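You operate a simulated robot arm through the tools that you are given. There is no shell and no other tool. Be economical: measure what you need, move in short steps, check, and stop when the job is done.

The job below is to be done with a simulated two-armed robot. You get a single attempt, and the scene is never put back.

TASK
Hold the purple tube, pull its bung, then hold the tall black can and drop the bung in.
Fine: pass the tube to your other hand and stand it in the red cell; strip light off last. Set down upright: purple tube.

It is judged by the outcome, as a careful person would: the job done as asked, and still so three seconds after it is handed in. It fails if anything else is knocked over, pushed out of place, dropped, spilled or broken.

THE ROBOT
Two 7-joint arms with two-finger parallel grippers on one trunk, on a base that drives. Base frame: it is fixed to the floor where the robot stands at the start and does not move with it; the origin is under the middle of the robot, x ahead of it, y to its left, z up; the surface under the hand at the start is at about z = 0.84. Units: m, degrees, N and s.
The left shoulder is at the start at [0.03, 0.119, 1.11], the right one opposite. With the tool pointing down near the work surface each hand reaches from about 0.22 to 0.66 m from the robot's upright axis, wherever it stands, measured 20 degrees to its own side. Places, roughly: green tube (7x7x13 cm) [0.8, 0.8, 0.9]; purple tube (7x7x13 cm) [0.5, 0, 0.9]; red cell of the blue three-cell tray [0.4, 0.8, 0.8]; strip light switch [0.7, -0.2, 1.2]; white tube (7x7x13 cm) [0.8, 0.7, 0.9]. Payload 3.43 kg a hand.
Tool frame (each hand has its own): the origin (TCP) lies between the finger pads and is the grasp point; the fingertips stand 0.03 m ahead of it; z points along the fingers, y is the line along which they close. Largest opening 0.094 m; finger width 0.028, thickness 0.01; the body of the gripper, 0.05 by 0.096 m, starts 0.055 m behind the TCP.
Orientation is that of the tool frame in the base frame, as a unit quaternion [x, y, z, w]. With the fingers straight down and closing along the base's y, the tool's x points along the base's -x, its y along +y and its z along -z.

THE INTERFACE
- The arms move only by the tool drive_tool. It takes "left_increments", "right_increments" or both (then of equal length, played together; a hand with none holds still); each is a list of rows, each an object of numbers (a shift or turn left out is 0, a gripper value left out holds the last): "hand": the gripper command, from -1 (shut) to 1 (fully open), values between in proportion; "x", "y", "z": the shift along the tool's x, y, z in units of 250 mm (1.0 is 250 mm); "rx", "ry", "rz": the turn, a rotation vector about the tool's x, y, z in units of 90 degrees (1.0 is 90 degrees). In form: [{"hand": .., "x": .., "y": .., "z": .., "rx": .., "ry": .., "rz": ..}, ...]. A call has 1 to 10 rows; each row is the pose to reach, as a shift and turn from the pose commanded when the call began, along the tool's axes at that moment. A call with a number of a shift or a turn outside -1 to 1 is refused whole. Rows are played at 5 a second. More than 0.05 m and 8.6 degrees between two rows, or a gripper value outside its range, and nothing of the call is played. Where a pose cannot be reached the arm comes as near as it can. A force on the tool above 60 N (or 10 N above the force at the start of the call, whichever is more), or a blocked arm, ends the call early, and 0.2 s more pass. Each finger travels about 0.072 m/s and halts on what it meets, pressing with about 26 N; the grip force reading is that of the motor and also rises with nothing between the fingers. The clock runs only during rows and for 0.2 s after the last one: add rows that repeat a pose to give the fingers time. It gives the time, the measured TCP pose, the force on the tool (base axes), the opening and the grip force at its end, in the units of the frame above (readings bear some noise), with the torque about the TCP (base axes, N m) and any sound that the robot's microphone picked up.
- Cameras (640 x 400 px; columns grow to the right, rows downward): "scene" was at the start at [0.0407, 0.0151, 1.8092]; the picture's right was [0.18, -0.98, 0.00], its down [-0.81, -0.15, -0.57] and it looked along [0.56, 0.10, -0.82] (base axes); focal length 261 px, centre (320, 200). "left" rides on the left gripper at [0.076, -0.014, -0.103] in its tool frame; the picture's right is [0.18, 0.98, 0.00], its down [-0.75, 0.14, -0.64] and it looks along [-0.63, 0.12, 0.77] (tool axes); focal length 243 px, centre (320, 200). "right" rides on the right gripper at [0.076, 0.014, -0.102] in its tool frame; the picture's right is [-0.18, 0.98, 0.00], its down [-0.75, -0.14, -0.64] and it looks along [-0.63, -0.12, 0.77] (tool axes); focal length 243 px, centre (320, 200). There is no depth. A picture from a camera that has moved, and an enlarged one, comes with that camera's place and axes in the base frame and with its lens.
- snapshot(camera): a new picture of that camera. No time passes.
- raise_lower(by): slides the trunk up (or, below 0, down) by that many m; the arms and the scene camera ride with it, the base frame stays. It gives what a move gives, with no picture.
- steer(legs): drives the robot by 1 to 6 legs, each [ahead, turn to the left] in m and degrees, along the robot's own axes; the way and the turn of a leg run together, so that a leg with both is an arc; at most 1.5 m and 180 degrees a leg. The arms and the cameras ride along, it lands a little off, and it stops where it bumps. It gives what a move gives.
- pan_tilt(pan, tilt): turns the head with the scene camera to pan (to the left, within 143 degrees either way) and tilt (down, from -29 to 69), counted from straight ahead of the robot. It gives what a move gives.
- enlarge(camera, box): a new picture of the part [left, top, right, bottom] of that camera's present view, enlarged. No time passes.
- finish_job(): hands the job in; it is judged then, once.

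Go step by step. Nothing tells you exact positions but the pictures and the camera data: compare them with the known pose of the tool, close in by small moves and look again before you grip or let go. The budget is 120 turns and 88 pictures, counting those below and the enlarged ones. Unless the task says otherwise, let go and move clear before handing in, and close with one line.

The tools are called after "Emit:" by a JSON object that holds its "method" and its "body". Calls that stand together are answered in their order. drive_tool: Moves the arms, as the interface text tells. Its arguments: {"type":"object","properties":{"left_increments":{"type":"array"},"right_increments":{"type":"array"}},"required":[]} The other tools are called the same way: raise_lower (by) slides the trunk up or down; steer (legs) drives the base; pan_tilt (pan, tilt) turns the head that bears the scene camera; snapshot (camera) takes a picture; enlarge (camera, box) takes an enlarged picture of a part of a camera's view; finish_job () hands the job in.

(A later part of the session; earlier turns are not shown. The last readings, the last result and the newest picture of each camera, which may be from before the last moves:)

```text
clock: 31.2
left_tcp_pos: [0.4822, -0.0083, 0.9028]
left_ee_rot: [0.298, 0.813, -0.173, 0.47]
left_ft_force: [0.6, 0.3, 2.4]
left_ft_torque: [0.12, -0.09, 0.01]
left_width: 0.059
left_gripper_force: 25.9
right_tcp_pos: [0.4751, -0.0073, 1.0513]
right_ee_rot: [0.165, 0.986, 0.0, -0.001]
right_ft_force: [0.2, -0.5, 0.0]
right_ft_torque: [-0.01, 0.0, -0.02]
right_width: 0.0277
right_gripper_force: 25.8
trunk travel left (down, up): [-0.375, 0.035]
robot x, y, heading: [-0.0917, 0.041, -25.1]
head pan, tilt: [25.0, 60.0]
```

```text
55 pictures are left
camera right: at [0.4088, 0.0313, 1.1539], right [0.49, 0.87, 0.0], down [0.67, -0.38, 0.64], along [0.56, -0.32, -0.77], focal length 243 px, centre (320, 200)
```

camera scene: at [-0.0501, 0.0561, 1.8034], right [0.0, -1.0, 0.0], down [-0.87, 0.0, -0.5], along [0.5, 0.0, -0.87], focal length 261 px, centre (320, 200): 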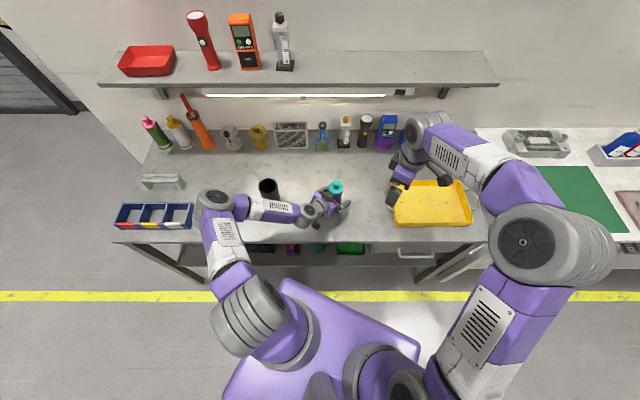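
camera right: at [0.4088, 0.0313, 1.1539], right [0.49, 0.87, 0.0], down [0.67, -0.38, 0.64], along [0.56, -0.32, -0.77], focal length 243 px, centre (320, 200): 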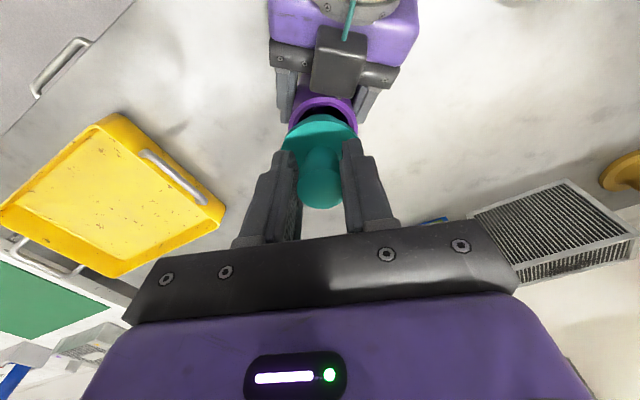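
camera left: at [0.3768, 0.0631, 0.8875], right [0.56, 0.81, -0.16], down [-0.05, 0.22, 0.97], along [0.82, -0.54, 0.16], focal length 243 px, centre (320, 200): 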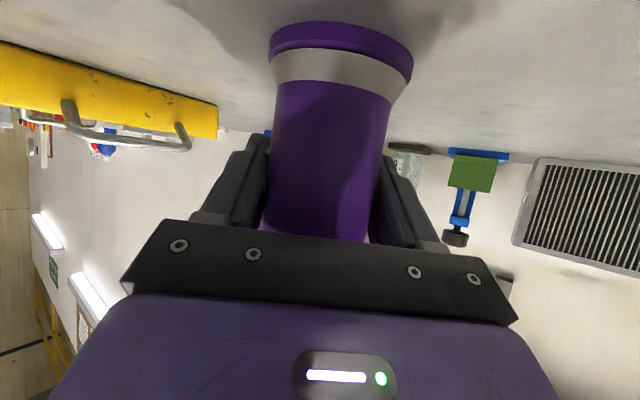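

The bung is out and the tube mouth is visible; the tube never left the table. I'll raise the bung, then release the tube where it stands and back the left hand out and up.

Emit:
{"method": "drive_tool", "body": {"right_increments": [{"x": 0.02, "z": -0.1}, {"x": 0.04, "z": -0.2}, {"x": 0.08, "z": -0.3}, {"x": 0.12, "z": -0.4}]}}

Emit:
{"method": "drive_tool", "body": {"left_increments": [{"hand": 0}, {"hand": 1}, {"hand": 1}, {"hand": 1}]}}

Emit:
{"method": "drive_tool", "body": {"left_increments": [{"x": 0.04, "z": -0.069}, {"x": 0.09, "z": -0.156}, {"x": 0.14, "z": -0.242}, {"x": 0.19, "z": -0.329}, {"x": 0.24, "z": -0.415}, {"x": 0.11, "z": -0.5}, {"x": -0.04, "z": -0.58}, {"x": -0.19, "z": -0.67}, {"x": -0.34, "z": -0.755}, {"x": -0.49, "z": -0.84}]}}

Emit:
{"method": "snapshot", "body": {"camera": "scene"}}

Emit:
{"method": "snapshot", "body": {"camera": "left"}}

```text
clock: 32.2
left_tcp_pos: [0.4819, -0.0069, 0.9023]
left_ee_rot: [0.296, 0.813, -0.172, 0.471]
left_ft_force: [-0.7, 1.0, 2.4]
left_ft_torque: [0.16, 0.0, 0.04]
left_width: 0.059
left_gripper_force: 25.4
right_tcp_pos: [0.4464, 0.0029, 1.1525]
right_ee_rot: [0.165, 0.986, 0.001, 0.001]
right_ft_force: [-0.3, -0.1, -0.7]
right_ft_torque: [-0.01, 0.0, -0.01]
right_width: 0.0278
right_gripper_force: 26.4
trunk travel left (down, up): [-0.375, 0.035]
robot x, y, heading: [-0.0877, 0.0412, -25.0]
head pan, tilt: [25.0, 60.0]
```

```text
clock: 33.2
left_tcp_pos: [0.4835, -0.0086, 0.9022]
left_ee_rot: [0.296, 0.813, -0.172, 0.47]
left_ft_force: [0.2, 0.2, -0.3]
left_ft_torque: [0.01, 0.0, 0.03]
left_width: 0.094
left_gripper_force: 0.1
right_tcp_pos: [0.446, 0.0021, 1.1521]
right_ee_rot: [0.165, 0.986, 0.0, 0.0]
right_ft_force: [-0.1, -0.2, -0.8]
right_ft_torque: [-0.03, 0.0, -0.04]
right_width: 0.0278
right_gripper_force: 26.6
trunk travel left (down, up): [-0.375, 0.035]
robot x, y, heading: [-0.089, 0.0422, -25.2]
head pan, tilt: [25.0, 60.0]
```

```text
clock: 35.4
left_tcp_pos: [0.3905, 0.0726, 1.1137]
left_ee_rot: [0.297, 0.814, -0.172, 0.469]
left_ft_force: [-0.1, 0.3, -0.2]
left_ft_torque: [0.04, -0.01, 0.04]
left_width: 0.0941
left_gripper_force: 0.1
right_tcp_pos: [0.4452, 0.0027, 1.1536]
right_ee_rot: [0.165, 0.986, 0.0, 0.001]
right_ft_force: [-0.4, 0.4, 0.0]
right_ft_torque: [0.01, 0.0, 0.0]
right_width: 0.0277
right_gripper_force: 25.6
trunk travel left (down, up): [-0.375, 0.035]
robot x, y, heading: [-0.0885, 0.0407, -25.0]
head pan, tilt: [25.0, 60.0]
```

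```text
54 pictures are left
camera scene: at [-0.0512, 0.0555, 1.8034], right [0.0, -1.0, 0.0], down [-0.87, 0.0, -0.5], along [0.5, 0.0, -0.87], focal length 261 px, centre (320, 200)
```

scene: 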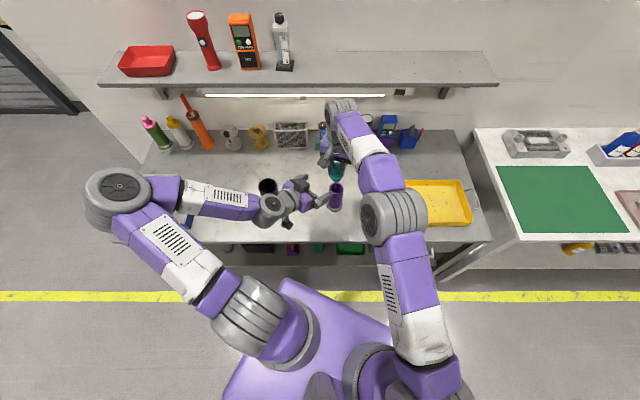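

```text
53 pictures are left
camera left: at [0.2843, 0.1434, 1.0996], right [0.56, 0.81, -0.16], down [-0.05, 0.22, 0.97], along [0.83, -0.54, 0.16], focal length 243 px, centre (320, 200)
```

left: 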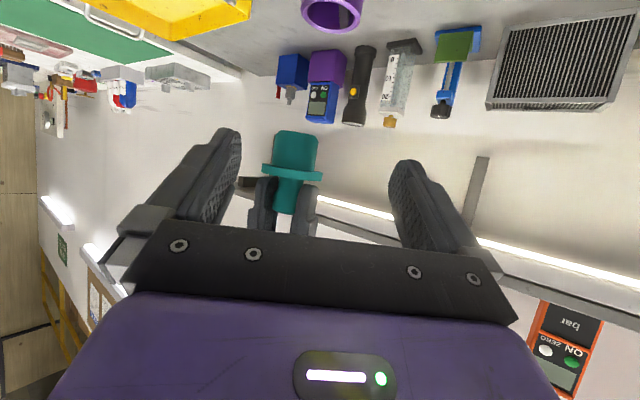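

The tube stands alone and the right hand holds the bung, whose plug is about 4 cm long. Now I turn left 30° and move ahead 6 cm to face the can.

Emit:
{"method": "steer", "body": {"legs": [[0, 30], [0.06, 0]]}}

Emit:
{"method": "pan_tilt", "body": {"pan": 0, "tilt": 60}}

Emit:
{"method": "snapshot", "body": {"camera": "scene"}}

Emit:
{"method": "snapshot", "body": {"camera": "right"}}

```text
clock: 37.9
left_tcp_pos: [0.3677, 0.318, 1.1139]
left_ee_rot: [0.074, 0.863, -0.044, 0.499]
left_ft_force: [0.1, -0.3, -0.2]
left_ft_torque: [-0.01, 0.04, -0.01]
left_width: 0.0939
left_gripper_force: 0.1
right_tcp_pos: [0.4532, 0.285, 1.1512]
right_ee_rot: [-0.099, 0.995, -0.001, -0.001]
right_ft_force: [-0.1, 0.5, -0.1]
right_ft_torque: [-0.02, 0.02, 0.01]
right_width: 0.0277
right_gripper_force: 25.8
trunk travel left (down, up): [-0.375, 0.035]
robot x, y, heading: [-0.0282, 0.0461, 5.5]
head pan, tilt: [25.0, 60.0]
```

```text
clock: 38.7
left_tcp_pos: [0.3688, 0.3186, 1.1125]
left_ee_rot: [0.073, 0.862, -0.043, 0.499]
left_ft_force: [-0.4, 0.0, -0.4]
left_ft_torque: [0.0, 0.0, 0.01]
left_width: 0.0939
left_gripper_force: 0.0
right_tcp_pos: [0.452, 0.2853, 1.1526]
right_ee_rot: [-0.099, 0.995, 0.0, 0.0]
right_ft_force: [-0.1, 0.6, -0.1]
right_ft_torque: [0.0, 0.01, -0.02]
right_width: 0.0279
right_gripper_force: 26.4
trunk travel left (down, up): [-0.375, 0.035]
robot x, y, heading: [-0.0311, 0.0503, 5.1]
head pan, tilt: [0.0, 60.0]
```

```text
52 pictures are left
camera scene: at [0.0052, 0.0528, 1.8034], right [0.09, -1.0, 0.0], down [-0.86, -0.08, -0.5], along [0.5, 0.05, -0.87], focal length 261 px, centre (320, 200)
```

scene: 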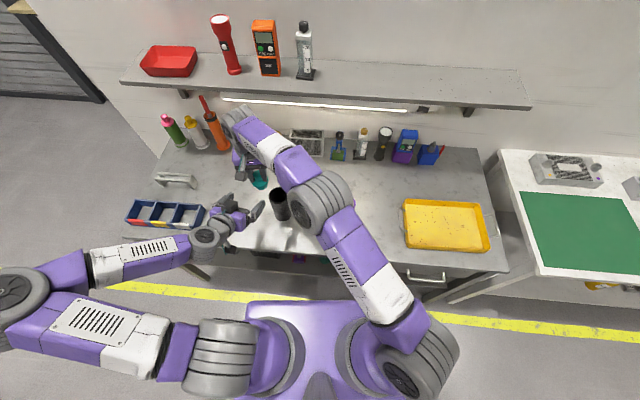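

```text
51 pictures are left
camera right: at [0.3747, 0.2833, 1.2543], right [-0.01, 1.0, 0.0], down [0.77, 0.01, 0.64], along [0.64, 0.01, -0.77], focal length 243 px, centre (320, 200)
```

right: 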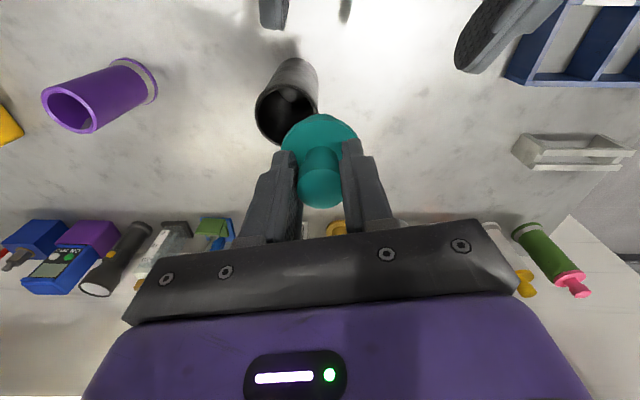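

The can is at about (0.468, 0.249). The left hand goes to a pre-grasp in front of it with the pitch flattened to 15°.

Emit:
{"method": "drive_tool", "body": {"left_increments": [{"x": 0.107, "y": -0.035, "z": 0.046, "ry": -0.042}, {"x": 0.213, "y": -0.07, "z": 0.092, "ry": -0.084}, {"x": 0.32, "y": -0.105, "z": 0.138, "ry": -0.125}, {"x": 0.427, "y": -0.139, "z": 0.184, "ry": -0.167}, {"x": 0.533, "y": -0.174, "z": 0.23, "ry": -0.167}, {"x": 0.64, "y": -0.209, "z": 0.276, "ry": -0.167}]}}

Emit:
{"method": "snapshot", "body": {"camera": "left"}}

```text
clock: 40.1
left_tcp_pos: [0.3444, 0.2775, 0.9481]
left_ee_rot: [0.068, 0.79, -0.053, 0.607]
left_ft_force: [-0.3, 0.1, -0.2]
left_ft_torque: [-0.01, -0.01, 0.04]
left_width: 0.0936
left_gripper_force: 0.1
left hand out of reach, approached as far as the arm can: row 6
right_tcp_pos: [0.4517, 0.2848, 1.1513]
right_ee_rot: [-0.1, 0.995, 0.0, 0.001]
right_ft_force: [-0.5, -0.5, -0.5]
right_ft_torque: [-0.01, 0.02, -0.04]
right_width: 0.0275
right_gripper_force: 26.3
trunk travel left (down, up): [-0.375, 0.035]
robot x, y, heading: [-0.0297, 0.0448, 5.3]
head pan, tilt: [0.0, 60.0]
```

```text
50 pictures are left
camera left: at [0.224, 0.2835, 0.9012], right [0.12, 0.98, -0.18], down [-0.4, 0.21, 0.89], along [0.91, -0.04, 0.41], focal length 243 px, centre (320, 200)
```

left: 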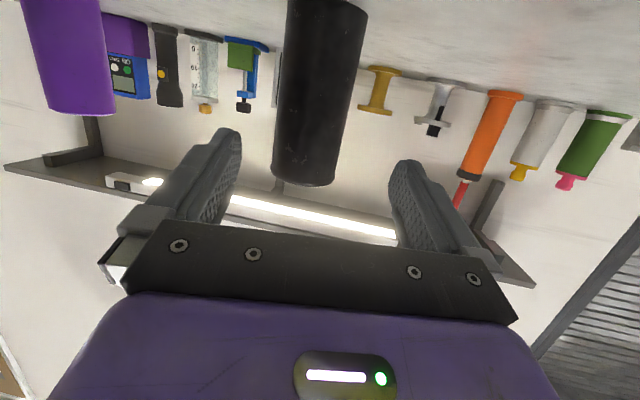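

The can is 7 mm to the left hand's -y side and about 12 cm ahead. I'll correct that and advance horizontally around it.

Emit:
{"method": "drive_tool", "body": {"left_increments": [{"x": 0.0, "y": -0.028, "z": 0.06}, {"x": -0.02, "y": -0.028, "z": 0.16}, {"x": -0.045, "y": -0.028, "z": 0.27}, {"x": -0.065, "y": -0.028, "z": 0.38}, {"x": -0.088, "y": -0.028, "z": 0.475}]}}

Emit:
{"method": "snapshot", "body": {"camera": "left"}}

Emit:
{"method": "enlarge", "body": {"camera": "scene", "box": [190, 150, 350, 250]}}

```text
clock: 41.3
left_tcp_pos: [0.4609, 0.2483, 0.9398]
left_ee_rot: [0.067, 0.79, -0.053, 0.607]
left_ft_force: [0.4, -0.4, -0.6]
left_ft_torque: [-0.02, 0.0, 0.0]
left_width: 0.0938
left_gripper_force: 0.0
left hand out of reach, approached as far as the arm can: row 1
right_tcp_pos: [0.4521, 0.2855, 1.1522]
right_ee_rot: [-0.1, 0.995, -0.001, -0.001]
right_ft_force: [-0.5, 0.0, -0.6]
right_ft_torque: [0.0, 0.03, 0.03]
right_width: 0.0276
right_gripper_force: 25.8
trunk travel left (down, up): [-0.375, 0.035]
robot x, y, heading: [-0.0299, 0.0465, 5.6]
head pan, tilt: [0.0, 60.0]
```

```text
49 pictures are left
camera left: at [0.3414, 0.2549, 0.8925], right [0.12, 0.98, -0.18], down [-0.4, 0.21, 0.89], along [0.91, -0.04, 0.41], focal length 243 px, centre (320, 200)
```

left: 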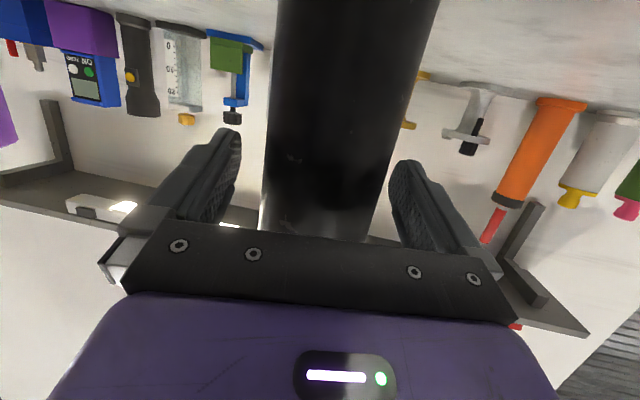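

```text
4.00 times, centred on (270, 200) of scene
camera zoom: at [0.0065, 0.0524, 1.8033], right [0.09, -1.0, 0.0], down [-0.86, -0.08, -0.5], along [0.5, 0.05, -0.87], focal length 1044 px, centre (520, 200)
```

zoom: 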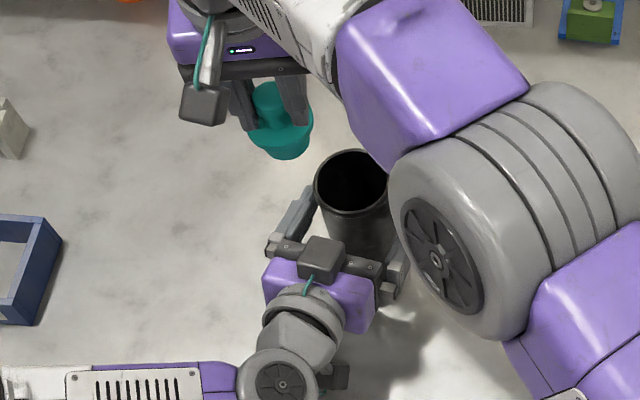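

The can sits between the left fingers; closing.

Emit:
{"method": "drive_tool", "body": {"left_increments": [{"hand": 0.5}, {"hand": 0}, {"hand": -1}, {"hand": -1}]}}

Emit:
{"method": "enlarge", "body": {"camera": "scene", "box": [190, 150, 350, 250]}}

Emit:
{"method": "snapshot", "body": {"camera": "right"}}

```text
clock: 42.3
left_tcp_pos: [0.4595, 0.2487, 0.9385]
left_ee_rot: [0.067, 0.79, -0.052, 0.607]
left_ft_force: [0.9, -0.1, 1.5]
left_ft_torque: [0.1, -0.09, -0.01]
left_width: 0.0683
left_gripper_force: 26.4
right_tcp_pos: [0.4518, 0.2848, 1.1526]
right_ee_rot: [-0.099, 0.995, -0.001, 0.001]
right_ft_force: [0.5, -0.6, -0.1]
right_ft_torque: [-0.03, 0.04, 0.02]
right_width: 0.0279
right_gripper_force: 26.2
trunk travel left (down, up): [-0.375, 0.035]
robot x, y, heading: [-0.0296, 0.0521, 5.6]
head pan, tilt: [0.0, 60.0]
```

```text
4.00 times, centred on (270, 200) of scene
camera zoom: at [0.0057, 0.0528, 1.8034], right [0.09, -1.0, 0.0], down [-0.86, -0.08, -0.5], along [0.5, 0.05, -0.87], focal length 1044 px, centre (520, 200)
```

zoom: 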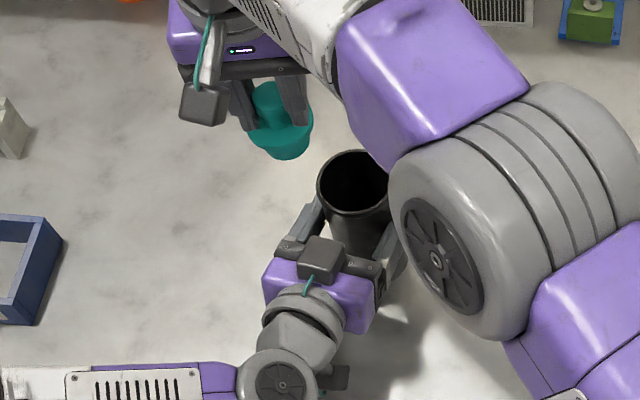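

```text
46 pictures are left
camera right: at [0.3751, 0.2833, 1.2542], right [-0.01, 1.0, 0.0], down [0.77, 0.01, 0.64], along [0.64, 0.01, -0.77], focal length 243 px, centre (320, 200)
```

right: 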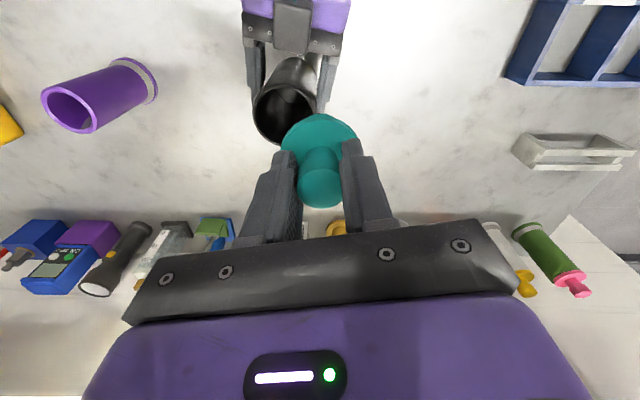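

The left holds the can (68 mm, upright), with its rim centre at about (0.470, 0.2485). Moving the bung over the mouth.

Emit:
{"method": "drive_tool", "body": {"right_increments": [{"x": -0.006, "y": -0.052}, {"x": -0.012, "y": -0.104}, {"x": -0.018, "y": -0.155, "z": 0.08}, {"x": -0.018, "y": -0.155, "z": 0.2}]}}

Emit:
{"method": "snapshot", "body": {"camera": "right"}}

Emit:
{"method": "enlarge", "body": {"camera": "scene", "box": [200, 150, 360, 250]}}

```text
clock: 43.3
left_tcp_pos: [0.4596, 0.249, 0.9402]
left_ee_rot: [0.068, 0.79, -0.054, 0.607]
left_ft_force: [0.4, -0.6, 0.8]
left_ft_torque: [0.0, -0.08, -0.05]
left_width: 0.0685
left_gripper_force: 25.8
right_tcp_pos: [0.4648, 0.248, 1.1013]
right_ee_rot: [-0.099, 0.995, 0.0, 0.0]
right_ft_force: [-0.1, -0.2, -0.9]
right_ft_torque: [-0.01, 0.0, 0.03]
right_width: 0.0279
right_gripper_force: 25.9
trunk travel left (down, up): [-0.375, 0.035]
robot x, y, heading: [-0.0343, 0.0466, 5.4]
head pan, tilt: [0.0, 60.0]
```

```text
45 pictures are left
camera right: at [0.3886, 0.2456, 1.2039], right [-0.01, 1.0, 0.0], down [0.77, 0.01, 0.64], along [0.64, 0.01, -0.77], focal length 243 px, centre (320, 200)
```

right: 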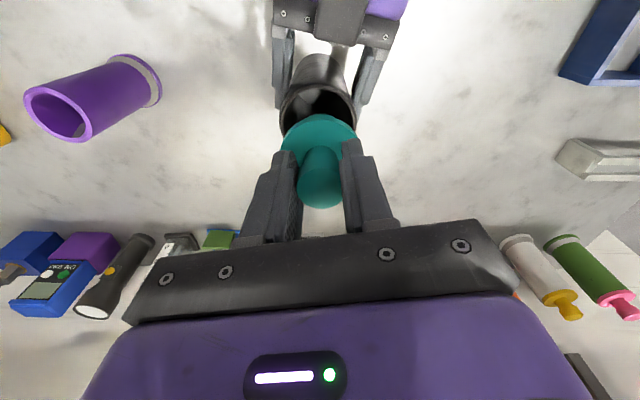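

```text
4.00 times, centred on (280, 200) of scene
camera zoom: at [0.0058, 0.0531, 1.8034], right [0.09, -1.0, 0.0], down [-0.86, -0.08, -0.5], along [0.5, 0.05, -0.87], focal length 1044 px, centre (480, 200)
```

zoom: 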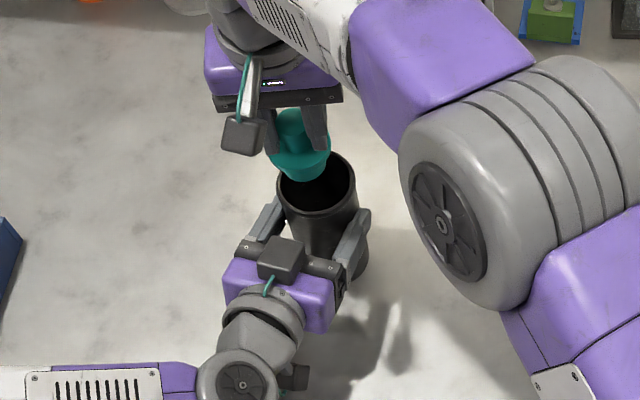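

The alignment looks good. I'll lower the plug into the mouth.

Emit:
{"method": "drive_tool", "body": {"right_increments": [{"x": -0.008, "z": 0.04}, {"x": -0.016, "z": 0.08}, {"x": -0.016, "z": 0.12}, {"x": -0.016, "z": 0.15}]}}

Emit:
{"method": "snapshot", "body": {"camera": "right"}}

Emit:
{"method": "enlarge", "body": {"camera": "scene", "box": [200, 150, 360, 250]}}

```text
clock: 44.3
left_tcp_pos: [0.4595, 0.249, 0.9414]
left_ee_rot: [0.067, 0.79, -0.053, 0.607]
left_ft_force: [-0.5, -0.5, 0.5]
left_ft_torque: [0.04, -0.03, 0.02]
left_width: 0.0683
left_gripper_force: 25.3
right_tcp_pos: [0.4682, 0.2476, 1.0646]
right_ee_rot: [-0.099, 0.995, 0.0, 0.0]
right_ft_force: [1.1, -0.1, -0.4]
right_ft_torque: [-0.02, -0.01, 0.01]
right_width: 0.0273
right_gripper_force: 26.2
trunk travel left (down, up): [-0.375, 0.035]
robot x, y, heading: [-0.0285, 0.046, 5.4]
head pan, tilt: [0.0, 60.0]
```

```text
43 pictures are left
camera right: at [0.391, 0.2465, 1.1672], right [-0.01, 1.0, 0.0], down [0.77, 0.01, 0.64], along [0.64, 0.01, -0.77], focal length 243 px, centre (320, 200)
```

right: 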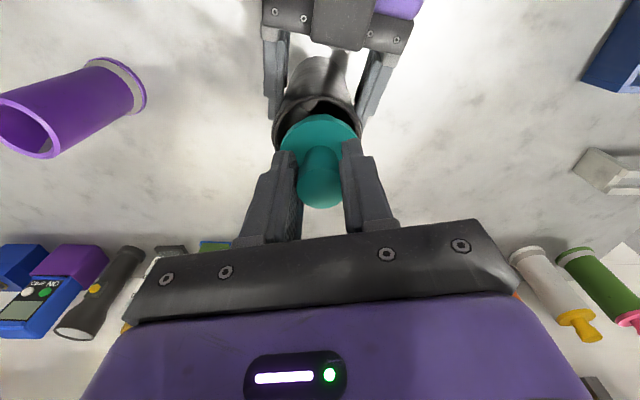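

```text
4.00 times, centred on (280, 200) of scene
camera zoom: at [0.0057, 0.0526, 1.8034], right [0.09, -1.0, 0.0], down [-0.86, -0.08, -0.5], along [0.5, 0.05, -0.87], focal length 1044 px, centre (480, 200)
```

zoom: 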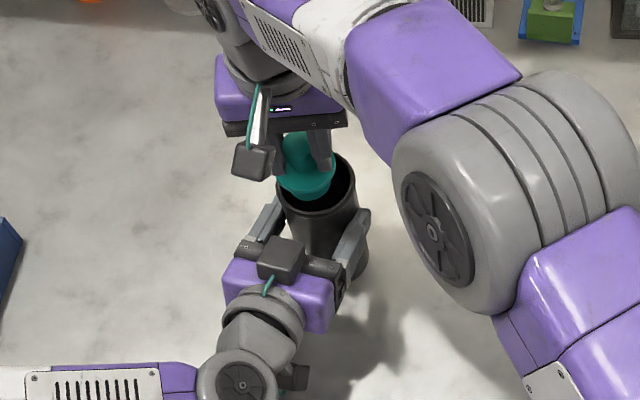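

It's nearly inside, and the disc (55 mm) has only a few mm of clearance in the roughly 60 mm mouth. I'll shift 3 mm, lower a bit more, and check centring.

Emit:
{"method": "drive_tool", "body": {"right_increments": [{"y": -0.012}, {"y": -0.012, "z": 0.04}, {"y": -0.012, "z": 0.076}]}}

Emit:
{"method": "enlarge", "body": {"camera": "right", "box": [240, 60, 400, 220]}}

Emit:
{"method": "enlarge", "body": {"camera": "scene", "box": [240, 165, 320, 215]}}

```text
clock: 45.1
left_tcp_pos: [0.4583, 0.2482, 0.9399]
left_ee_rot: [0.067, 0.79, -0.052, 0.607]
left_ft_force: [-0.2, 0.2, 0.5]
left_ft_torque: [-0.02, -0.01, -0.01]
left_width: 0.0685
left_gripper_force: 26.1
right_tcp_pos: [0.4684, 0.2447, 1.045]
right_ee_rot: [-0.099, 0.995, 0.0, 0.0]
right_ft_force: [-0.3, 0.4, -1.4]
right_ft_torque: [-0.02, 0.0, 0.01]
right_width: 0.0273
right_gripper_force: 25.7
trunk travel left (down, up): [-0.375, 0.035]
robot x, y, heading: [-0.032, 0.0434, 5.5]
head pan, tilt: [0.0, 60.0]
```

```text
2.50 times, centred on (320, 140) of right
camera zoom: at [0.3916, 0.2435, 1.1476], right [-0.01, 1.0, 0.0], down [0.77, 0.01, 0.64], along [0.64, 0.01, -0.77], focal length 606 px, centre (320, 350)
```

zoom: 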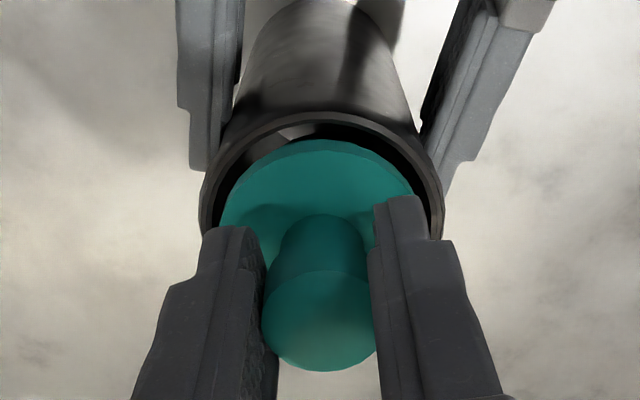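

```text
8.00 times, centred on (280, 190) of scene
camera zoom: at [0.0057, 0.0527, 1.8034], right [0.09, -1.0, 0.0], down [-0.86, -0.08, -0.5], along [0.5, 0.05, -0.87], focal length 2087 px, centre (640, 280)
```

zoom: 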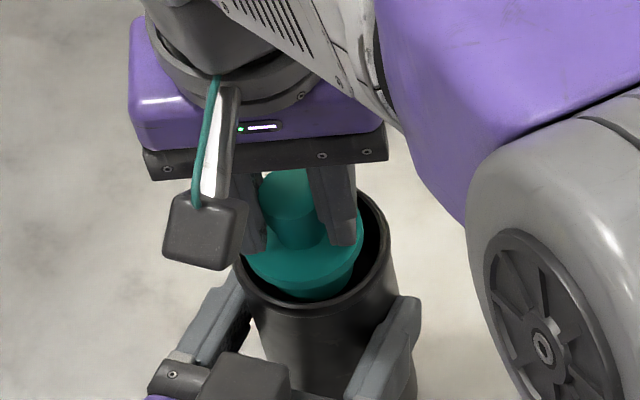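

The disc is 2–3 mm short in x. I'll shift +2.5 mm in x and +1 mm in y, then lower gently until the disc is within the mouth.

Emit:
{"method": "drive_tool", "body": {"right_increments": [{"x": -0.01, "y": 0.003}, {"x": -0.01, "y": 0.003, "z": 0.02}, {"x": -0.01, "y": 0.003, "z": 0.045}]}}

Emit:
{"method": "enlarge", "body": {"camera": "right", "box": [240, 60, 400, 220]}}

```text
clock: 45.9
left_tcp_pos: [0.4589, 0.2487, 0.9397]
left_ee_rot: [0.067, 0.79, -0.052, 0.608]
left_ft_force: [-0.7, -0.3, 0.7]
left_ft_torque: [0.12, -0.06, 0.0]
left_width: 0.0684
left_gripper_force: 25.5
right_tcp_pos: [0.4695, 0.2475, 1.0353]
right_ee_rot: [-0.099, 0.995, -0.001, 0.0]
right_ft_force: [0.8, -0.1, -0.7]
right_ft_torque: [0.0, -0.01, -0.02]
right_width: 0.0273
right_gripper_force: 25.9
trunk travel left (down, up): [-0.375, 0.035]
robot x, y, heading: [-0.0298, 0.0477, 5.2]
head pan, tilt: [0.0, 60.0]
```

```text
2.50 times, centred on (320, 140) of right
camera zoom: at [0.3939, 0.2455, 1.137], right [-0.01, 1.0, 0.0], down [0.77, 0.01, 0.64], along [0.64, 0.01, -0.77], focal length 606 px, centre (320, 350)
```

zoom: 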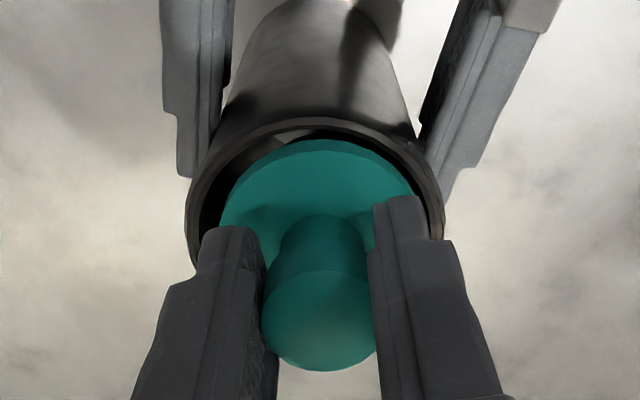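

Well centred. I'll lower another 7 mm, then release the bung.

Emit:
{"method": "drive_tool", "body": {"right_increments": [{"x": -0.004, "z": 0.015}, {"x": -0.006, "z": 0.028}, {"x": -0.006, "z": 0.028}]}}

Emit:
{"method": "drive_tool", "body": {"right_increments": [{"hand": -0.2}, {"hand": -0.1}, {"hand": 0.0}]}}

Emit:
{"method": "enlarge", "body": {"camera": "right", "box": [240, 60, 400, 220]}}

```text
clock: 46.7
left_tcp_pos: [0.4593, 0.2491, 0.9395]
left_ee_rot: [0.066, 0.791, -0.052, 0.607]
left_ft_force: [0.4, 0.7, 0.8]
left_ft_torque: [0.07, -0.07, 0.03]
left_width: 0.0683
left_gripper_force: 25.7
right_tcp_pos: [0.4728, 0.2481, 1.0258]
right_ee_rot: [-0.1, 0.995, 0.0, 0.0]
right_ft_force: [0.1, 0.5, -1.8]
right_ft_torque: [0.01, 0.03, 0.02]
right_width: 0.0274
right_gripper_force: 25.0
trunk travel left (down, up): [-0.375, 0.035]
robot x, y, heading: [-0.0303, 0.0474, 5.5]
head pan, tilt: [0.0, 60.0]
```

```text
clock: 47.5
left_tcp_pos: [0.4585, 0.2497, 0.9392]
left_ee_rot: [0.067, 0.789, -0.052, 0.608]
left_ft_force: [1.3, 0.8, 0.4]
left_ft_torque: [0.05, 0.01, -0.03]
left_width: 0.0687
left_gripper_force: 25.9
right_tcp_pos: [0.4723, 0.2476, 1.0276]
right_ee_rot: [-0.1, 0.995, 0.0, 0.0]
right_ft_force: [0.6, 0.5, 0.0]
right_ft_torque: [0.0, -0.05, 0.0]
right_width: 0.0468
right_gripper_force: 0.2
trunk travel left (down, up): [-0.375, 0.035]
robot x, y, heading: [-0.0336, 0.0458, 5.3]
head pan, tilt: [0.0, 60.0]
```

```text
2.50 times, centred on (320, 140) of right
camera zoom: at [0.3954, 0.2461, 1.1295], right [-0.01, 1.0, 0.0], down [0.77, 0.01, 0.64], along [0.64, 0.01, -0.77], focal length 606 px, centre (320, 350)
```

zoom: 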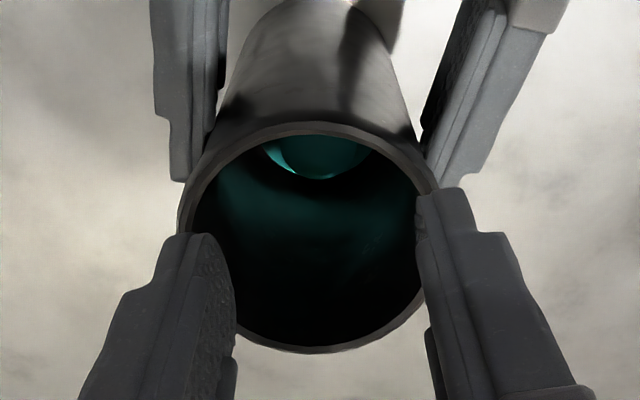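

The bung is inside the can. I'll raise the right hand, then release the can and back the left hand away.

Emit:
{"method": "drive_tool", "body": {"right_increments": [{"z": -0.1}, {"z": -0.25}, {"z": -0.4}, {"z": -0.5}]}}

Emit:
{"method": "drive_tool", "body": {"left_increments": [{"hand": 0}, {"hand": 1}, {"hand": 1}, {"hand": 1}]}}

Emit:
{"method": "drive_tool", "body": {"left_increments": [{"x": 0.025, "z": -0.094}, {"x": 0.05, "z": -0.189}, {"x": 0.076, "z": -0.283}, {"x": 0.101, "z": -0.378}, {"x": 0.126, "z": -0.472}, {"x": -0.028, "z": -0.513}, {"x": -0.183, "z": -0.555}, {"x": -0.338, "z": -0.596}, {"x": -0.492, "z": -0.638}, {"x": -0.647, "z": -0.679}]}}

Emit:
{"method": "snapshot", "body": {"camera": "scene"}}

Emit:
{"method": "snapshot", "body": {"camera": "right"}}

```text
clock: 48.5
left_tcp_pos: [0.46, 0.2479, 0.94]
left_ee_rot: [0.066, 0.79, -0.052, 0.607]
left_ft_force: [-0.1, -0.4, 0.4]
left_ft_torque: [0.08, 0.04, 0.02]
left_width: 0.0685
left_gripper_force: 26.2
right_tcp_pos: [0.4706, 0.2479, 1.1525]
right_ee_rot: [-0.099, 0.995, 0.0, 0.0]
right_ft_force: [-0.2, 0.9, -0.2]
right_ft_torque: [-0.01, -0.01, -0.02]
right_width: 0.0468
right_gripper_force: 0.1
trunk travel left (down, up): [-0.375, 0.035]
robot x, y, heading: [-0.0288, 0.0521, 5.1]
head pan, tilt: [0.0, 60.0]
```

```text
clock: 49.5
left_tcp_pos: [0.459, 0.2485, 0.9396]
left_ee_rot: [0.067, 0.79, -0.053, 0.607]
left_ft_force: [-0.8, 0.0, 0.0]
left_ft_torque: [-0.02, -0.02, 0.0]
left_width: 0.0941
left_gripper_force: 0.0
right_tcp_pos: [0.472, 0.249, 1.1525]
right_ee_rot: [-0.099, 0.995, 0.0, -0.001]
right_ft_force: [-0.6, -0.2, -0.1]
right_ft_torque: [0.0, -0.02, 0.04]
right_width: 0.0467
right_gripper_force: 0.0
trunk travel left (down, up): [-0.375, 0.035]
robot x, y, heading: [-0.0309, 0.0465, 5.5]
head pan, tilt: [0.0, 60.0]
```

```text
clock: 51.7
left_tcp_pos: [0.3838, 0.2952, 1.1207]
left_ee_rot: [0.068, 0.79, -0.053, 0.607]
left_ft_force: [0.3, -0.2, 0.0]
left_ft_torque: [-0.02, -0.01, 0.05]
left_width: 0.094
left_gripper_force: 0.1
left hand out of reach, approached as far as the arm can: row 3, 4, 5, 8, 9, 10
right_tcp_pos: [0.4709, 0.248, 1.1526]
right_ee_rot: [-0.099, 0.995, 0.0, 0.0]
right_ft_force: [0.1, -0.6, 0.5]
right_ft_torque: [0.0, -0.01, 0.0]
right_width: 0.0471
right_gripper_force: 0.1
trunk travel left (down, up): [-0.375, 0.035]
robot x, y, heading: [-0.032, 0.0483, 5.5]
head pan, tilt: [0.0, 60.0]
```

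```text
37 pictures are left
camera scene: at [0.0053, 0.052, 1.8034], right [0.09, -1.0, 0.0], down [-0.86, -0.08, -0.5], along [0.5, 0.05, -0.87], focal length 261 px, centre (320, 200)
```

scene: 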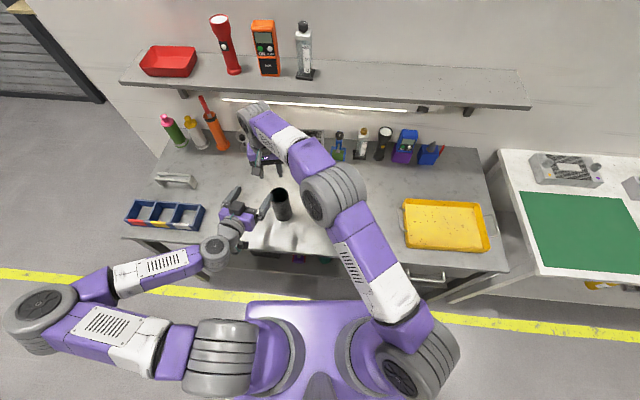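

```text
36 pictures are left
camera right: at [0.3941, 0.2461, 1.2548], right [-0.01, 1.0, 0.0], down [0.77, 0.01, 0.64], along [0.64, 0.01, -0.77], focal length 243 px, centre (320, 200)
```

right: 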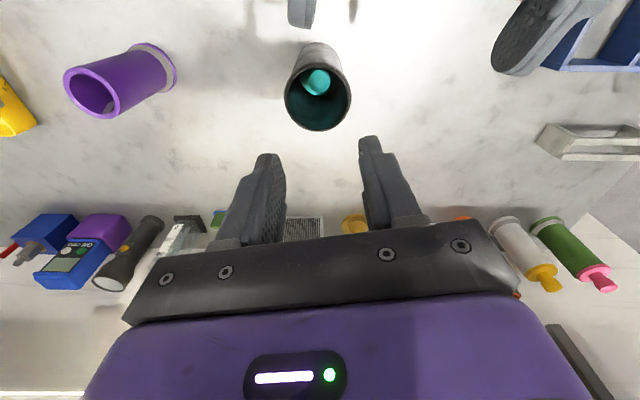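

The bung lies in the standing can. Next the right hand takes the tube from the front-right, mirrored, so I turn 10° left and back up 6 cm.

Emit:
{"method": "steer", "body": {"legs": [[0, 9.6], [-0.06, 0]]}}

```text
clock: 53.4
left_tcp_pos: [0.2789, 0.3465, 1.1221]
left_ee_rot: [0.002, 0.793, -0.003, 0.61]
left_ft_force: [0.5, 0.0, 0.5]
left_ft_torque: [0.02, -0.04, -0.01]
left_width: 0.0938
left_gripper_force: 0.0
right_tcp_pos: [0.3729, 0.3125, 1.1519]
right_ee_rot: [-0.182, 0.983, 0.0, 0.0]
right_ft_force: [-0.2, -0.4, 0.3]
right_ft_torque: [-0.02, -0.07, 0.02]
right_width: 0.0473
right_gripper_force: 0.0
trunk travel left (down, up): [-0.375, 0.035]
robot x, y, heading: [-0.09, 0.0325, 14.7]
head pan, tilt: [0.0, 60.0]
```

Emit:
{"method": "drive_tool", "body": {"right_increments": [{"hand": 1, "x": 0.057, "y": -0.144, "rz": -0.02}, {"x": 0.114, "y": -0.287, "rz": -0.04}, {"x": 0.17, "y": -0.431, "rz": -0.06}, {"x": 0.227, "y": -0.574, "rz": -0.08}, {"x": 0.284, "y": -0.718, "rz": -0.1}]}}

Emit:
{"method": "drive_tool", "body": {"right_increments": [{"x": 0.049, "y": -0.083, "ry": -0.083}, {"x": 0.098, "y": -0.166, "ry": -0.167}, {"x": 0.147, "y": -0.249, "ry": -0.25}, {"x": 0.197, "y": -0.333, "ry": -0.333}, {"x": 0.246, "y": -0.416, "ry": -0.417}, {"x": 0.295, "y": -0.499, "ry": -0.5}, {"x": 0.344, "y": -0.582, "ry": -0.583}, {"x": 0.393, "y": -0.665, "ry": -0.667}]}}

Emit:
{"method": "snapshot", "body": {"camera": "scene"}}

```text
clock: 54.6
left_tcp_pos: [0.2806, 0.3456, 1.1224]
left_ee_rot: [0.002, 0.793, -0.002, 0.609]
left_ft_force: [-0.2, 0.1, 0.5]
left_ft_torque: [0.02, 0.02, 0.02]
left_width: 0.0939
left_gripper_force: 0.0
right_tcp_pos: [0.3717, 0.1186, 1.1509]
right_ee_rot: [-0.26, 0.966, 0.001, 0.0]
right_ft_force: [0.1, -0.3, 0.1]
right_ft_torque: [0.02, -0.01, 0.0]
right_width: 0.0939
right_gripper_force: 0.1
trunk travel left (down, up): [-0.375, 0.035]
robot x, y, heading: [-0.0868, 0.0298, 14.6]
head pan, tilt: [0.0, 60.0]
```

```text
clock: 56.4
left_tcp_pos: [0.2815, 0.3447, 1.1219]
left_ee_rot: [0.003, 0.793, -0.003, 0.609]
left_ft_force: [0.9, -0.9, 0.4]
left_ft_torque: [0.02, 0.0, 0.0]
left_width: 0.0941
left_gripper_force: 0.0
right_tcp_pos: [0.385, -0.0748, 1.1518]
right_ee_rot: [-0.223, 0.837, 0.13, 0.483]
right_ft_force: [-0.4, 0.2, 0.5]
right_ft_torque: [-0.02, -0.01, -0.03]
right_width: 0.0938
right_gripper_force: 0.1
right hand out of reach, approached as far as the arm can: row 8
trunk travel left (down, up): [-0.375, 0.035]
robot x, y, heading: [-0.0868, 0.0323, 14.7]
head pan, tilt: [0.0, 60.0]
```

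```text
35 pictures are left
camera scene: at [-0.0511, 0.0428, 1.8033], right [0.26, -0.97, 0.0], down [-0.84, -0.22, -0.5], along [0.48, 0.13, -0.87], focal length 261 px, centre (320, 200)
```

scene: 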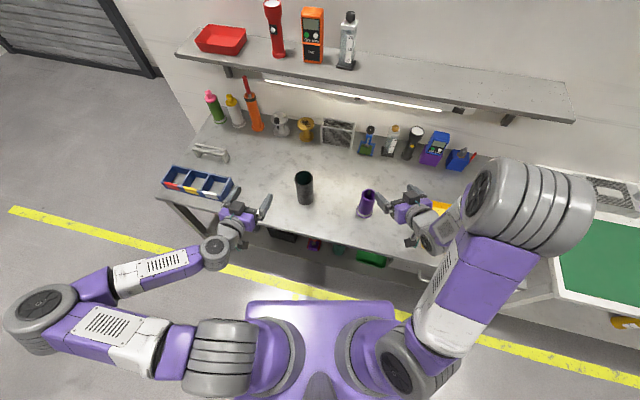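

Tube and can both stand fine. Lowering the right hand to pre-grasp height in front of the tube.

Emit:
{"method": "drive_tool", "body": {"right_increments": [{"x": 0.131, "y": 0.005, "z": 0.077}, {"x": 0.261, "y": 0.011, "z": 0.153}, {"x": 0.392, "y": 0.016, "z": 0.23}, {"x": 0.522, "y": 0.021, "z": 0.307}, {"x": 0.653, "y": 0.026, "z": 0.384}, {"x": 0.783, "y": 0.032, "z": 0.46}, {"x": 0.914, "y": 0.037, "z": 0.537}]}}

Emit:
{"method": "snapshot", "body": {"camera": "right"}}

```text
clock: 58.0
left_tcp_pos: [0.2812, 0.3453, 1.1218]
left_ee_rot: [0.001, 0.793, -0.001, 0.609]
left_ft_force: [-0.1, 0.4, -0.4]
left_ft_torque: [0.03, -0.01, 0.0]
left_width: 0.094
left_gripper_force: 0.1
right_tcp_pos: [0.3831, -0.0667, 0.8867]
right_ee_rot: [-0.223, 0.836, 0.129, 0.485]
right_ft_force: [0.1, -0.8, 0.3]
right_ft_torque: [0.0, 0.01, 0.02]
right_width: 0.094
right_gripper_force: 0.0
trunk travel left (down, up): [-0.375, 0.035]
robot x, y, heading: [-0.0851, 0.0324, 14.8]
head pan, tilt: [0.0, 60.0]
```

```text
34 pictures are left
camera right: at [0.2655, -0.118, 0.8727], right [-0.41, 0.9, 0.16], down [-0.09, -0.21, 0.97], along [0.91, 0.38, 0.16], focal length 243 px, centre (320, 200)
```

right: 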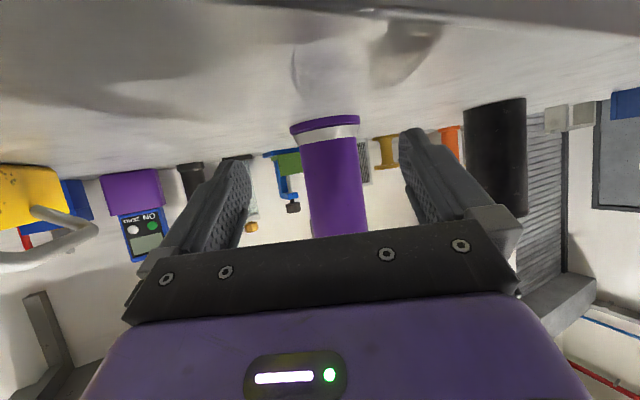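

The tube is where expected, centred within 2 mm. Advancing and then gripping with the right hand.

Emit:
{"method": "drive_tool", "body": {"right_increments": [{"x": -0.05, "y": 0.005, "z": 0.078}, {"x": -0.1, "y": 0.005, "z": 0.156}, {"x": -0.15, "y": 0.005, "z": 0.233}, {"x": -0.2, "y": 0.005, "z": 0.31}, {"x": -0.247, "y": 0.005, "z": 0.388}]}}

Emit:
{"method": "snapshot", "body": {"camera": "right"}}

```text
clock: 59.2
left_tcp_pos: [0.2803, 0.3457, 1.1219]
left_ee_rot: [0.002, 0.793, -0.003, 0.609]
left_ft_force: [-0.5, 0.0, -0.6]
left_ft_torque: [0.01, 0.0, -0.02]
left_width: 0.0939
left_gripper_force: 0.1
right_tcp_pos: [0.4814, -0.0077, 0.8929]
right_ee_rot: [-0.222, 0.837, 0.128, 0.483]
right_ft_force: [0.4, 0.5, -0.6]
right_ft_torque: [0.01, 0.03, 0.02]
right_width: 0.0943
right_gripper_force: 0.0
trunk travel left (down, up): [-0.375, 0.035]
robot x, y, heading: [-0.0879, 0.031, 14.7]
head pan, tilt: [0.0, 60.0]
```

```text
33 pictures are left
camera right: at [0.3646, -0.0583, 0.8784], right [-0.41, 0.9, 0.16], down [-0.08, -0.21, 0.97], along [0.91, 0.39, 0.16], focal length 243 px, centre (320, 200)
```

right: 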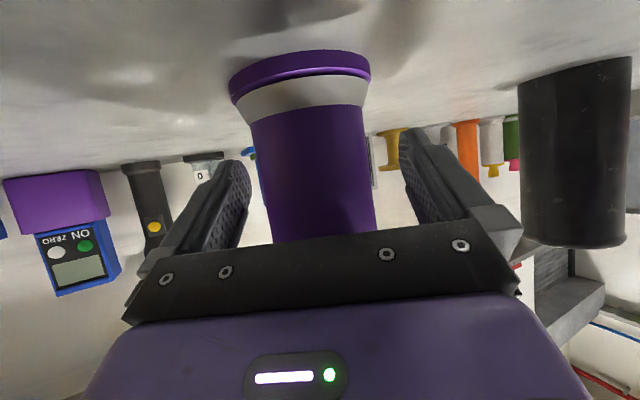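

Centred. I'll close the right gripper, then bring the left hand round to a fingers-down attitude near the tube.

Emit:
{"method": "drive_tool", "body": {"right_increments": [{"hand": 0.2}, {"hand": -0.5}, {"hand": -1}, {"hand": -1}, {"hand": -1}]}}

Emit:
{"method": "drive_tool", "body": {"left_increments": [{"x": -0.027, "y": -0.1, "z": 0.048, "ry": 0.0925}, {"x": -0.053, "y": -0.2, "z": 0.096, "ry": 0.185}, {"x": -0.08, "y": -0.3, "z": 0.144, "ry": 0.278}, {"x": -0.107, "y": -0.4, "z": 0.192, "ry": 0.37}, {"x": -0.133, "y": -0.5, "z": 0.241, "ry": 0.463}, {"x": -0.16, "y": -0.6, "z": 0.289, "ry": 0.555}, {"x": -0.187, "y": -0.7, "z": 0.337, "ry": 0.648}, {"x": -0.213, "y": -0.8, "z": 0.385, "ry": 0.74}, {"x": -0.24, "y": -0.9, "z": 0.433, "ry": 0.833}]}}

Emit:
{"method": "snapshot", "body": {"camera": "scene"}}

```text
clock: 60.4
left_tcp_pos: [0.2807, 0.3446, 1.1208]
left_ee_rot: [0.001, 0.793, -0.002, 0.609]
left_ft_force: [0.0, 0.5, 0.0]
left_ft_torque: [0.01, 0.03, -0.02]
left_width: 0.0939
left_gripper_force: 0.0
right_tcp_pos: [0.481, -0.0072, 0.8929]
right_ee_rot: [-0.223, 0.837, 0.129, 0.483]
right_ft_force: [0.1, 0.2, 0.0]
right_ft_torque: [0.05, 0.04, -0.03]
right_width: 0.0588
right_gripper_force: 25.7
trunk travel left (down, up): [-0.375, 0.035]
robot x, y, heading: [-0.0877, 0.0334, 14.7]
head pan, tilt: [0.0, 60.0]
```

```text
clock: 62.4
left_tcp_pos: [0.2428, 0.2893, 1.1233]
left_ee_rot: [0.002, 1.0, -0.001, 0.01]
left_ft_force: [0.3, 0.2, 0.1]
left_ft_torque: [-0.05, -0.01, -0.01]
left_width: 0.0943
left_gripper_force: 0.0
left hand out of reach, approached as far as the arm can: row 5, 6, 7, 8, 9
right_tcp_pos: [0.4798, -0.0068, 0.8938]
right_ee_rot: [-0.222, 0.837, 0.128, 0.484]
right_ft_force: [-2.3, -2.0, 2.0]
right_ft_torque: [0.17, -0.09, 0.01]
right_width: 0.0584
right_gripper_force: 26.2
trunk travel left (down, up): [-0.375, 0.035]
robot x, y, heading: [-0.0888, 0.0323, 14.8]
head pan, tilt: [0.0, 60.0]
```

```text
32 pictures are left
camera scene: at [-0.0541, 0.0437, 1.8033], right [0.26, -0.97, 0.0], down [-0.84, -0.22, -0.5], along [0.48, 0.13, -0.87], focal length 261 px, centre (320, 200)
```

scene: 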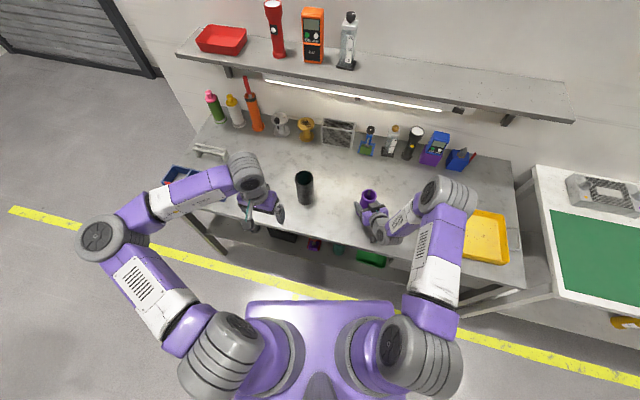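

The right holds the tube (59 mm). I'll lift it 2 cm and draw it 3 cm nearer, then bring the left hand over it.

Emit:
{"method": "drive_tool", "body": {"right_increments": [{"x": -0.035, "z": -0.02}, {"x": -0.069, "z": -0.04}, {"x": -0.045, "y": 0.03, "z": -0.085}, {"x": -0.017, "y": 0.06, "z": -0.13}]}}

Emit:
{"method": "drive_tool", "body": {"left_increments": [{"x": -0.104, "y": -0.122, "rz": -0.028}, {"x": -0.209, "y": -0.245, "rz": -0.056}, {"x": -0.313, "y": -0.367, "rz": -0.083}, {"x": -0.418, "y": -0.49, "rz": -0.111}, {"x": -0.522, "y": -0.612, "rz": -0.139}, {"x": -0.627, "y": -0.735, "rz": -0.167}, {"x": -0.731, "y": -0.857, "rz": -0.194}, {"x": -0.836, "y": -0.98, "rz": -0.222}]}}

Emit:
{"method": "snapshot", "body": {"camera": "left"}}

Emit:
{"method": "snapshot", "body": {"camera": "scene"}}

```text
clock: 63.4
left_tcp_pos: [0.244, 0.2895, 1.1239]
left_ee_rot: [0.003, 1.0, -0.001, 0.01]
left_ft_force: [-0.8, 0.1, -0.7]
left_ft_torque: [0.0, -0.02, -0.02]
left_width: 0.0942
left_gripper_force: 0.0
right_tcp_pos: [0.452, -0.008, 0.9119]
right_ee_rot: [-0.224, 0.837, 0.129, 0.483]
right_ft_force: [-0.3, 0.0, -1.6]
right_ft_torque: [0.03, 0.0, 0.01]
right_width: 0.0586
right_gripper_force: 26.2
trunk travel left (down, up): [-0.375, 0.035]
robot x, y, heading: [-0.0834, 0.0279, 14.8]
head pan, tilt: [0.0, 60.0]
```

```text
clock: 65.2
left_tcp_pos: [0.2762, 0.2729, 1.0511]
left_ee_rot: [-0.166, 0.986, -0.001, 0.002]
left_ft_force: [0.0, 0.9, 0.1]
left_ft_torque: [0.02, 0.0, -0.02]
left_width: 0.0941
left_gripper_force: 0.1
left hand out of reach, approached as far as the arm can: row 1, 2, 3, 4, 5, 6, 7, 8
right_tcp_pos: [0.4511, -0.0085, 0.9119]
right_ee_rot: [-0.223, 0.836, 0.129, 0.483]
right_ft_force: [0.3, 0.1, -1.9]
right_ft_torque: [0.05, 0.05, 0.02]
right_width: 0.0587
right_gripper_force: 25.8
trunk travel left (down, up): [-0.375, 0.035]
robot x, y, heading: [-0.0886, 0.0304, 14.8]
head pan, tilt: [0.0, 60.0]
```

```text
31 pictures are left
camera left: at [0.208, 0.2357, 1.1544], right [-0.49, 0.87, 0.0], down [0.66, 0.38, 0.64], along [0.56, 0.32, -0.77], focal length 243 px, centre (320, 200)
```

left: 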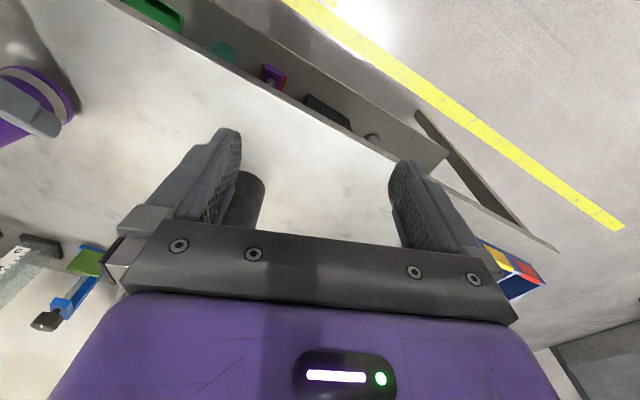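

```text
30 pictures are left
camera scene: at [-0.0521, 0.0436, 1.8034], right [0.26, -0.97, 0.0], down [-0.84, -0.22, -0.5], along [0.48, 0.13, -0.87], focal length 261 px, centre (320, 200)
```

scene: 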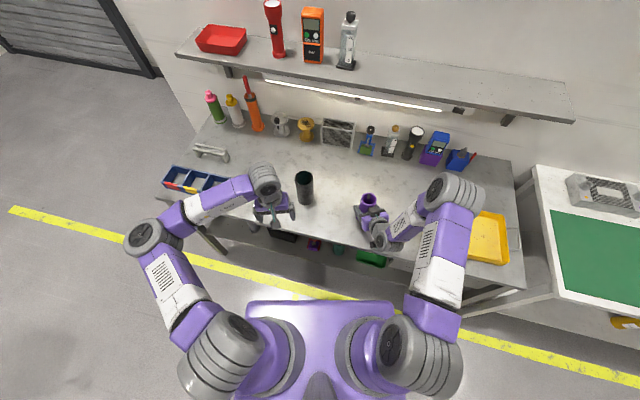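

The left arm is stuck against a joint limit in this folded posture. I'll raise it to where top-down worked at the start, then go over.

Emit:
{"method": "drive_tool", "body": {"left_increments": [{"z": -0.15}, {"z": -0.3}, {"z": -0.45}, {"z": -0.6}, {"z": -0.75}, {"z": -0.9}, {"z": -1.0}]}}

```text
clock: 66.8
left_tcp_pos: [0.257, 0.3133, 1.2794]
left_ee_rot: [-0.17, 0.985, -0.002, 0.001]
left_ft_force: [-0.2, 0.3, -0.5]
left_ft_torque: [-0.05, 0.03, 0.03]
left_width: 0.094
left_gripper_force: 0.1
left hand out of reach, approached as far as the arm can: row 1, 2, 3, 4, 5, 6, 7
right_tcp_pos: [0.4532, -0.0068, 0.9118]
right_ee_rot: [-0.223, 0.837, 0.128, 0.482]
right_ft_force: [-0.9, -0.1, -1.3]
right_ft_torque: [-0.02, 0.0, 0.0]
right_width: 0.0585
right_gripper_force: 26.1
trunk travel left (down, up): [-0.375, 0.035]
robot x, y, heading: [-0.0869, 0.036, 14.8]
head pan, tilt: [0.0, 60.0]
```

Emit:
{"method": "drive_tool", "body": {"left_increments": [{"z": -0.1, "x": -0.05}, {"z": -0.2, "x": -0.1}, {"z": -0.3, "x": -0.15}, {"z": -0.4, "x": -0.2}, {"z": -0.5, "x": -0.25}, {"z": -0.5, "x": -0.3}, {"z": -0.5, "x": -0.35}]}}

Emit:
{"method": "snapshot", "body": {"camera": "scene"}}

```text
clock: 68.4
left_tcp_pos: [0.2479, 0.3622, 1.3799]
left_ee_rot: [-0.17, 0.985, -0.001, 0.001]
left_ft_force: [-0.5, -0.1, -0.1]
left_ft_torque: [0.0, 0.01, 0.02]
left_width: 0.0938
left_gripper_force: 0.0
left hand out of reach, approached as far as the arm can: row 1, 2, 3, 4, 5, 6, 7
right_tcp_pos: [0.4506, -0.0073, 0.9117]
right_ee_rot: [-0.222, 0.837, 0.129, 0.483]
right_ft_force: [-0.2, -0.1, -0.9]
right_ft_torque: [0.02, -0.01, 0.01]
right_width: 0.0583
right_gripper_force: 26.1
trunk travel left (down, up): [-0.375, 0.035]
robot x, y, heading: [-0.0871, 0.0329, 14.7]
head pan, tilt: [0.0, 60.0]
```

```text
29 pictures are left
camera scene: at [-0.0525, 0.0435, 1.8034], right [0.26, -0.97, 0.0], down [-0.84, -0.22, -0.5], along [0.48, 0.13, -0.87], focal length 261 px, centre (320, 200)
```

scene: 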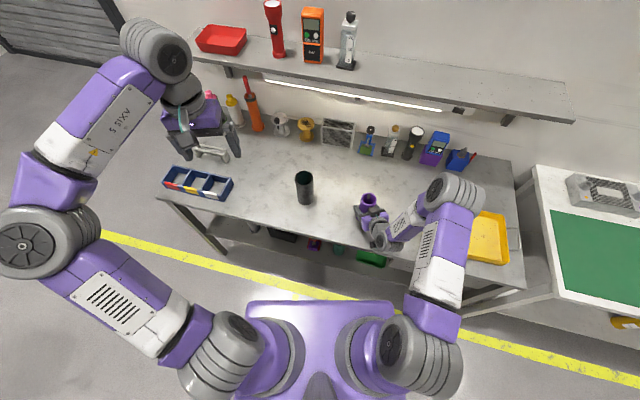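

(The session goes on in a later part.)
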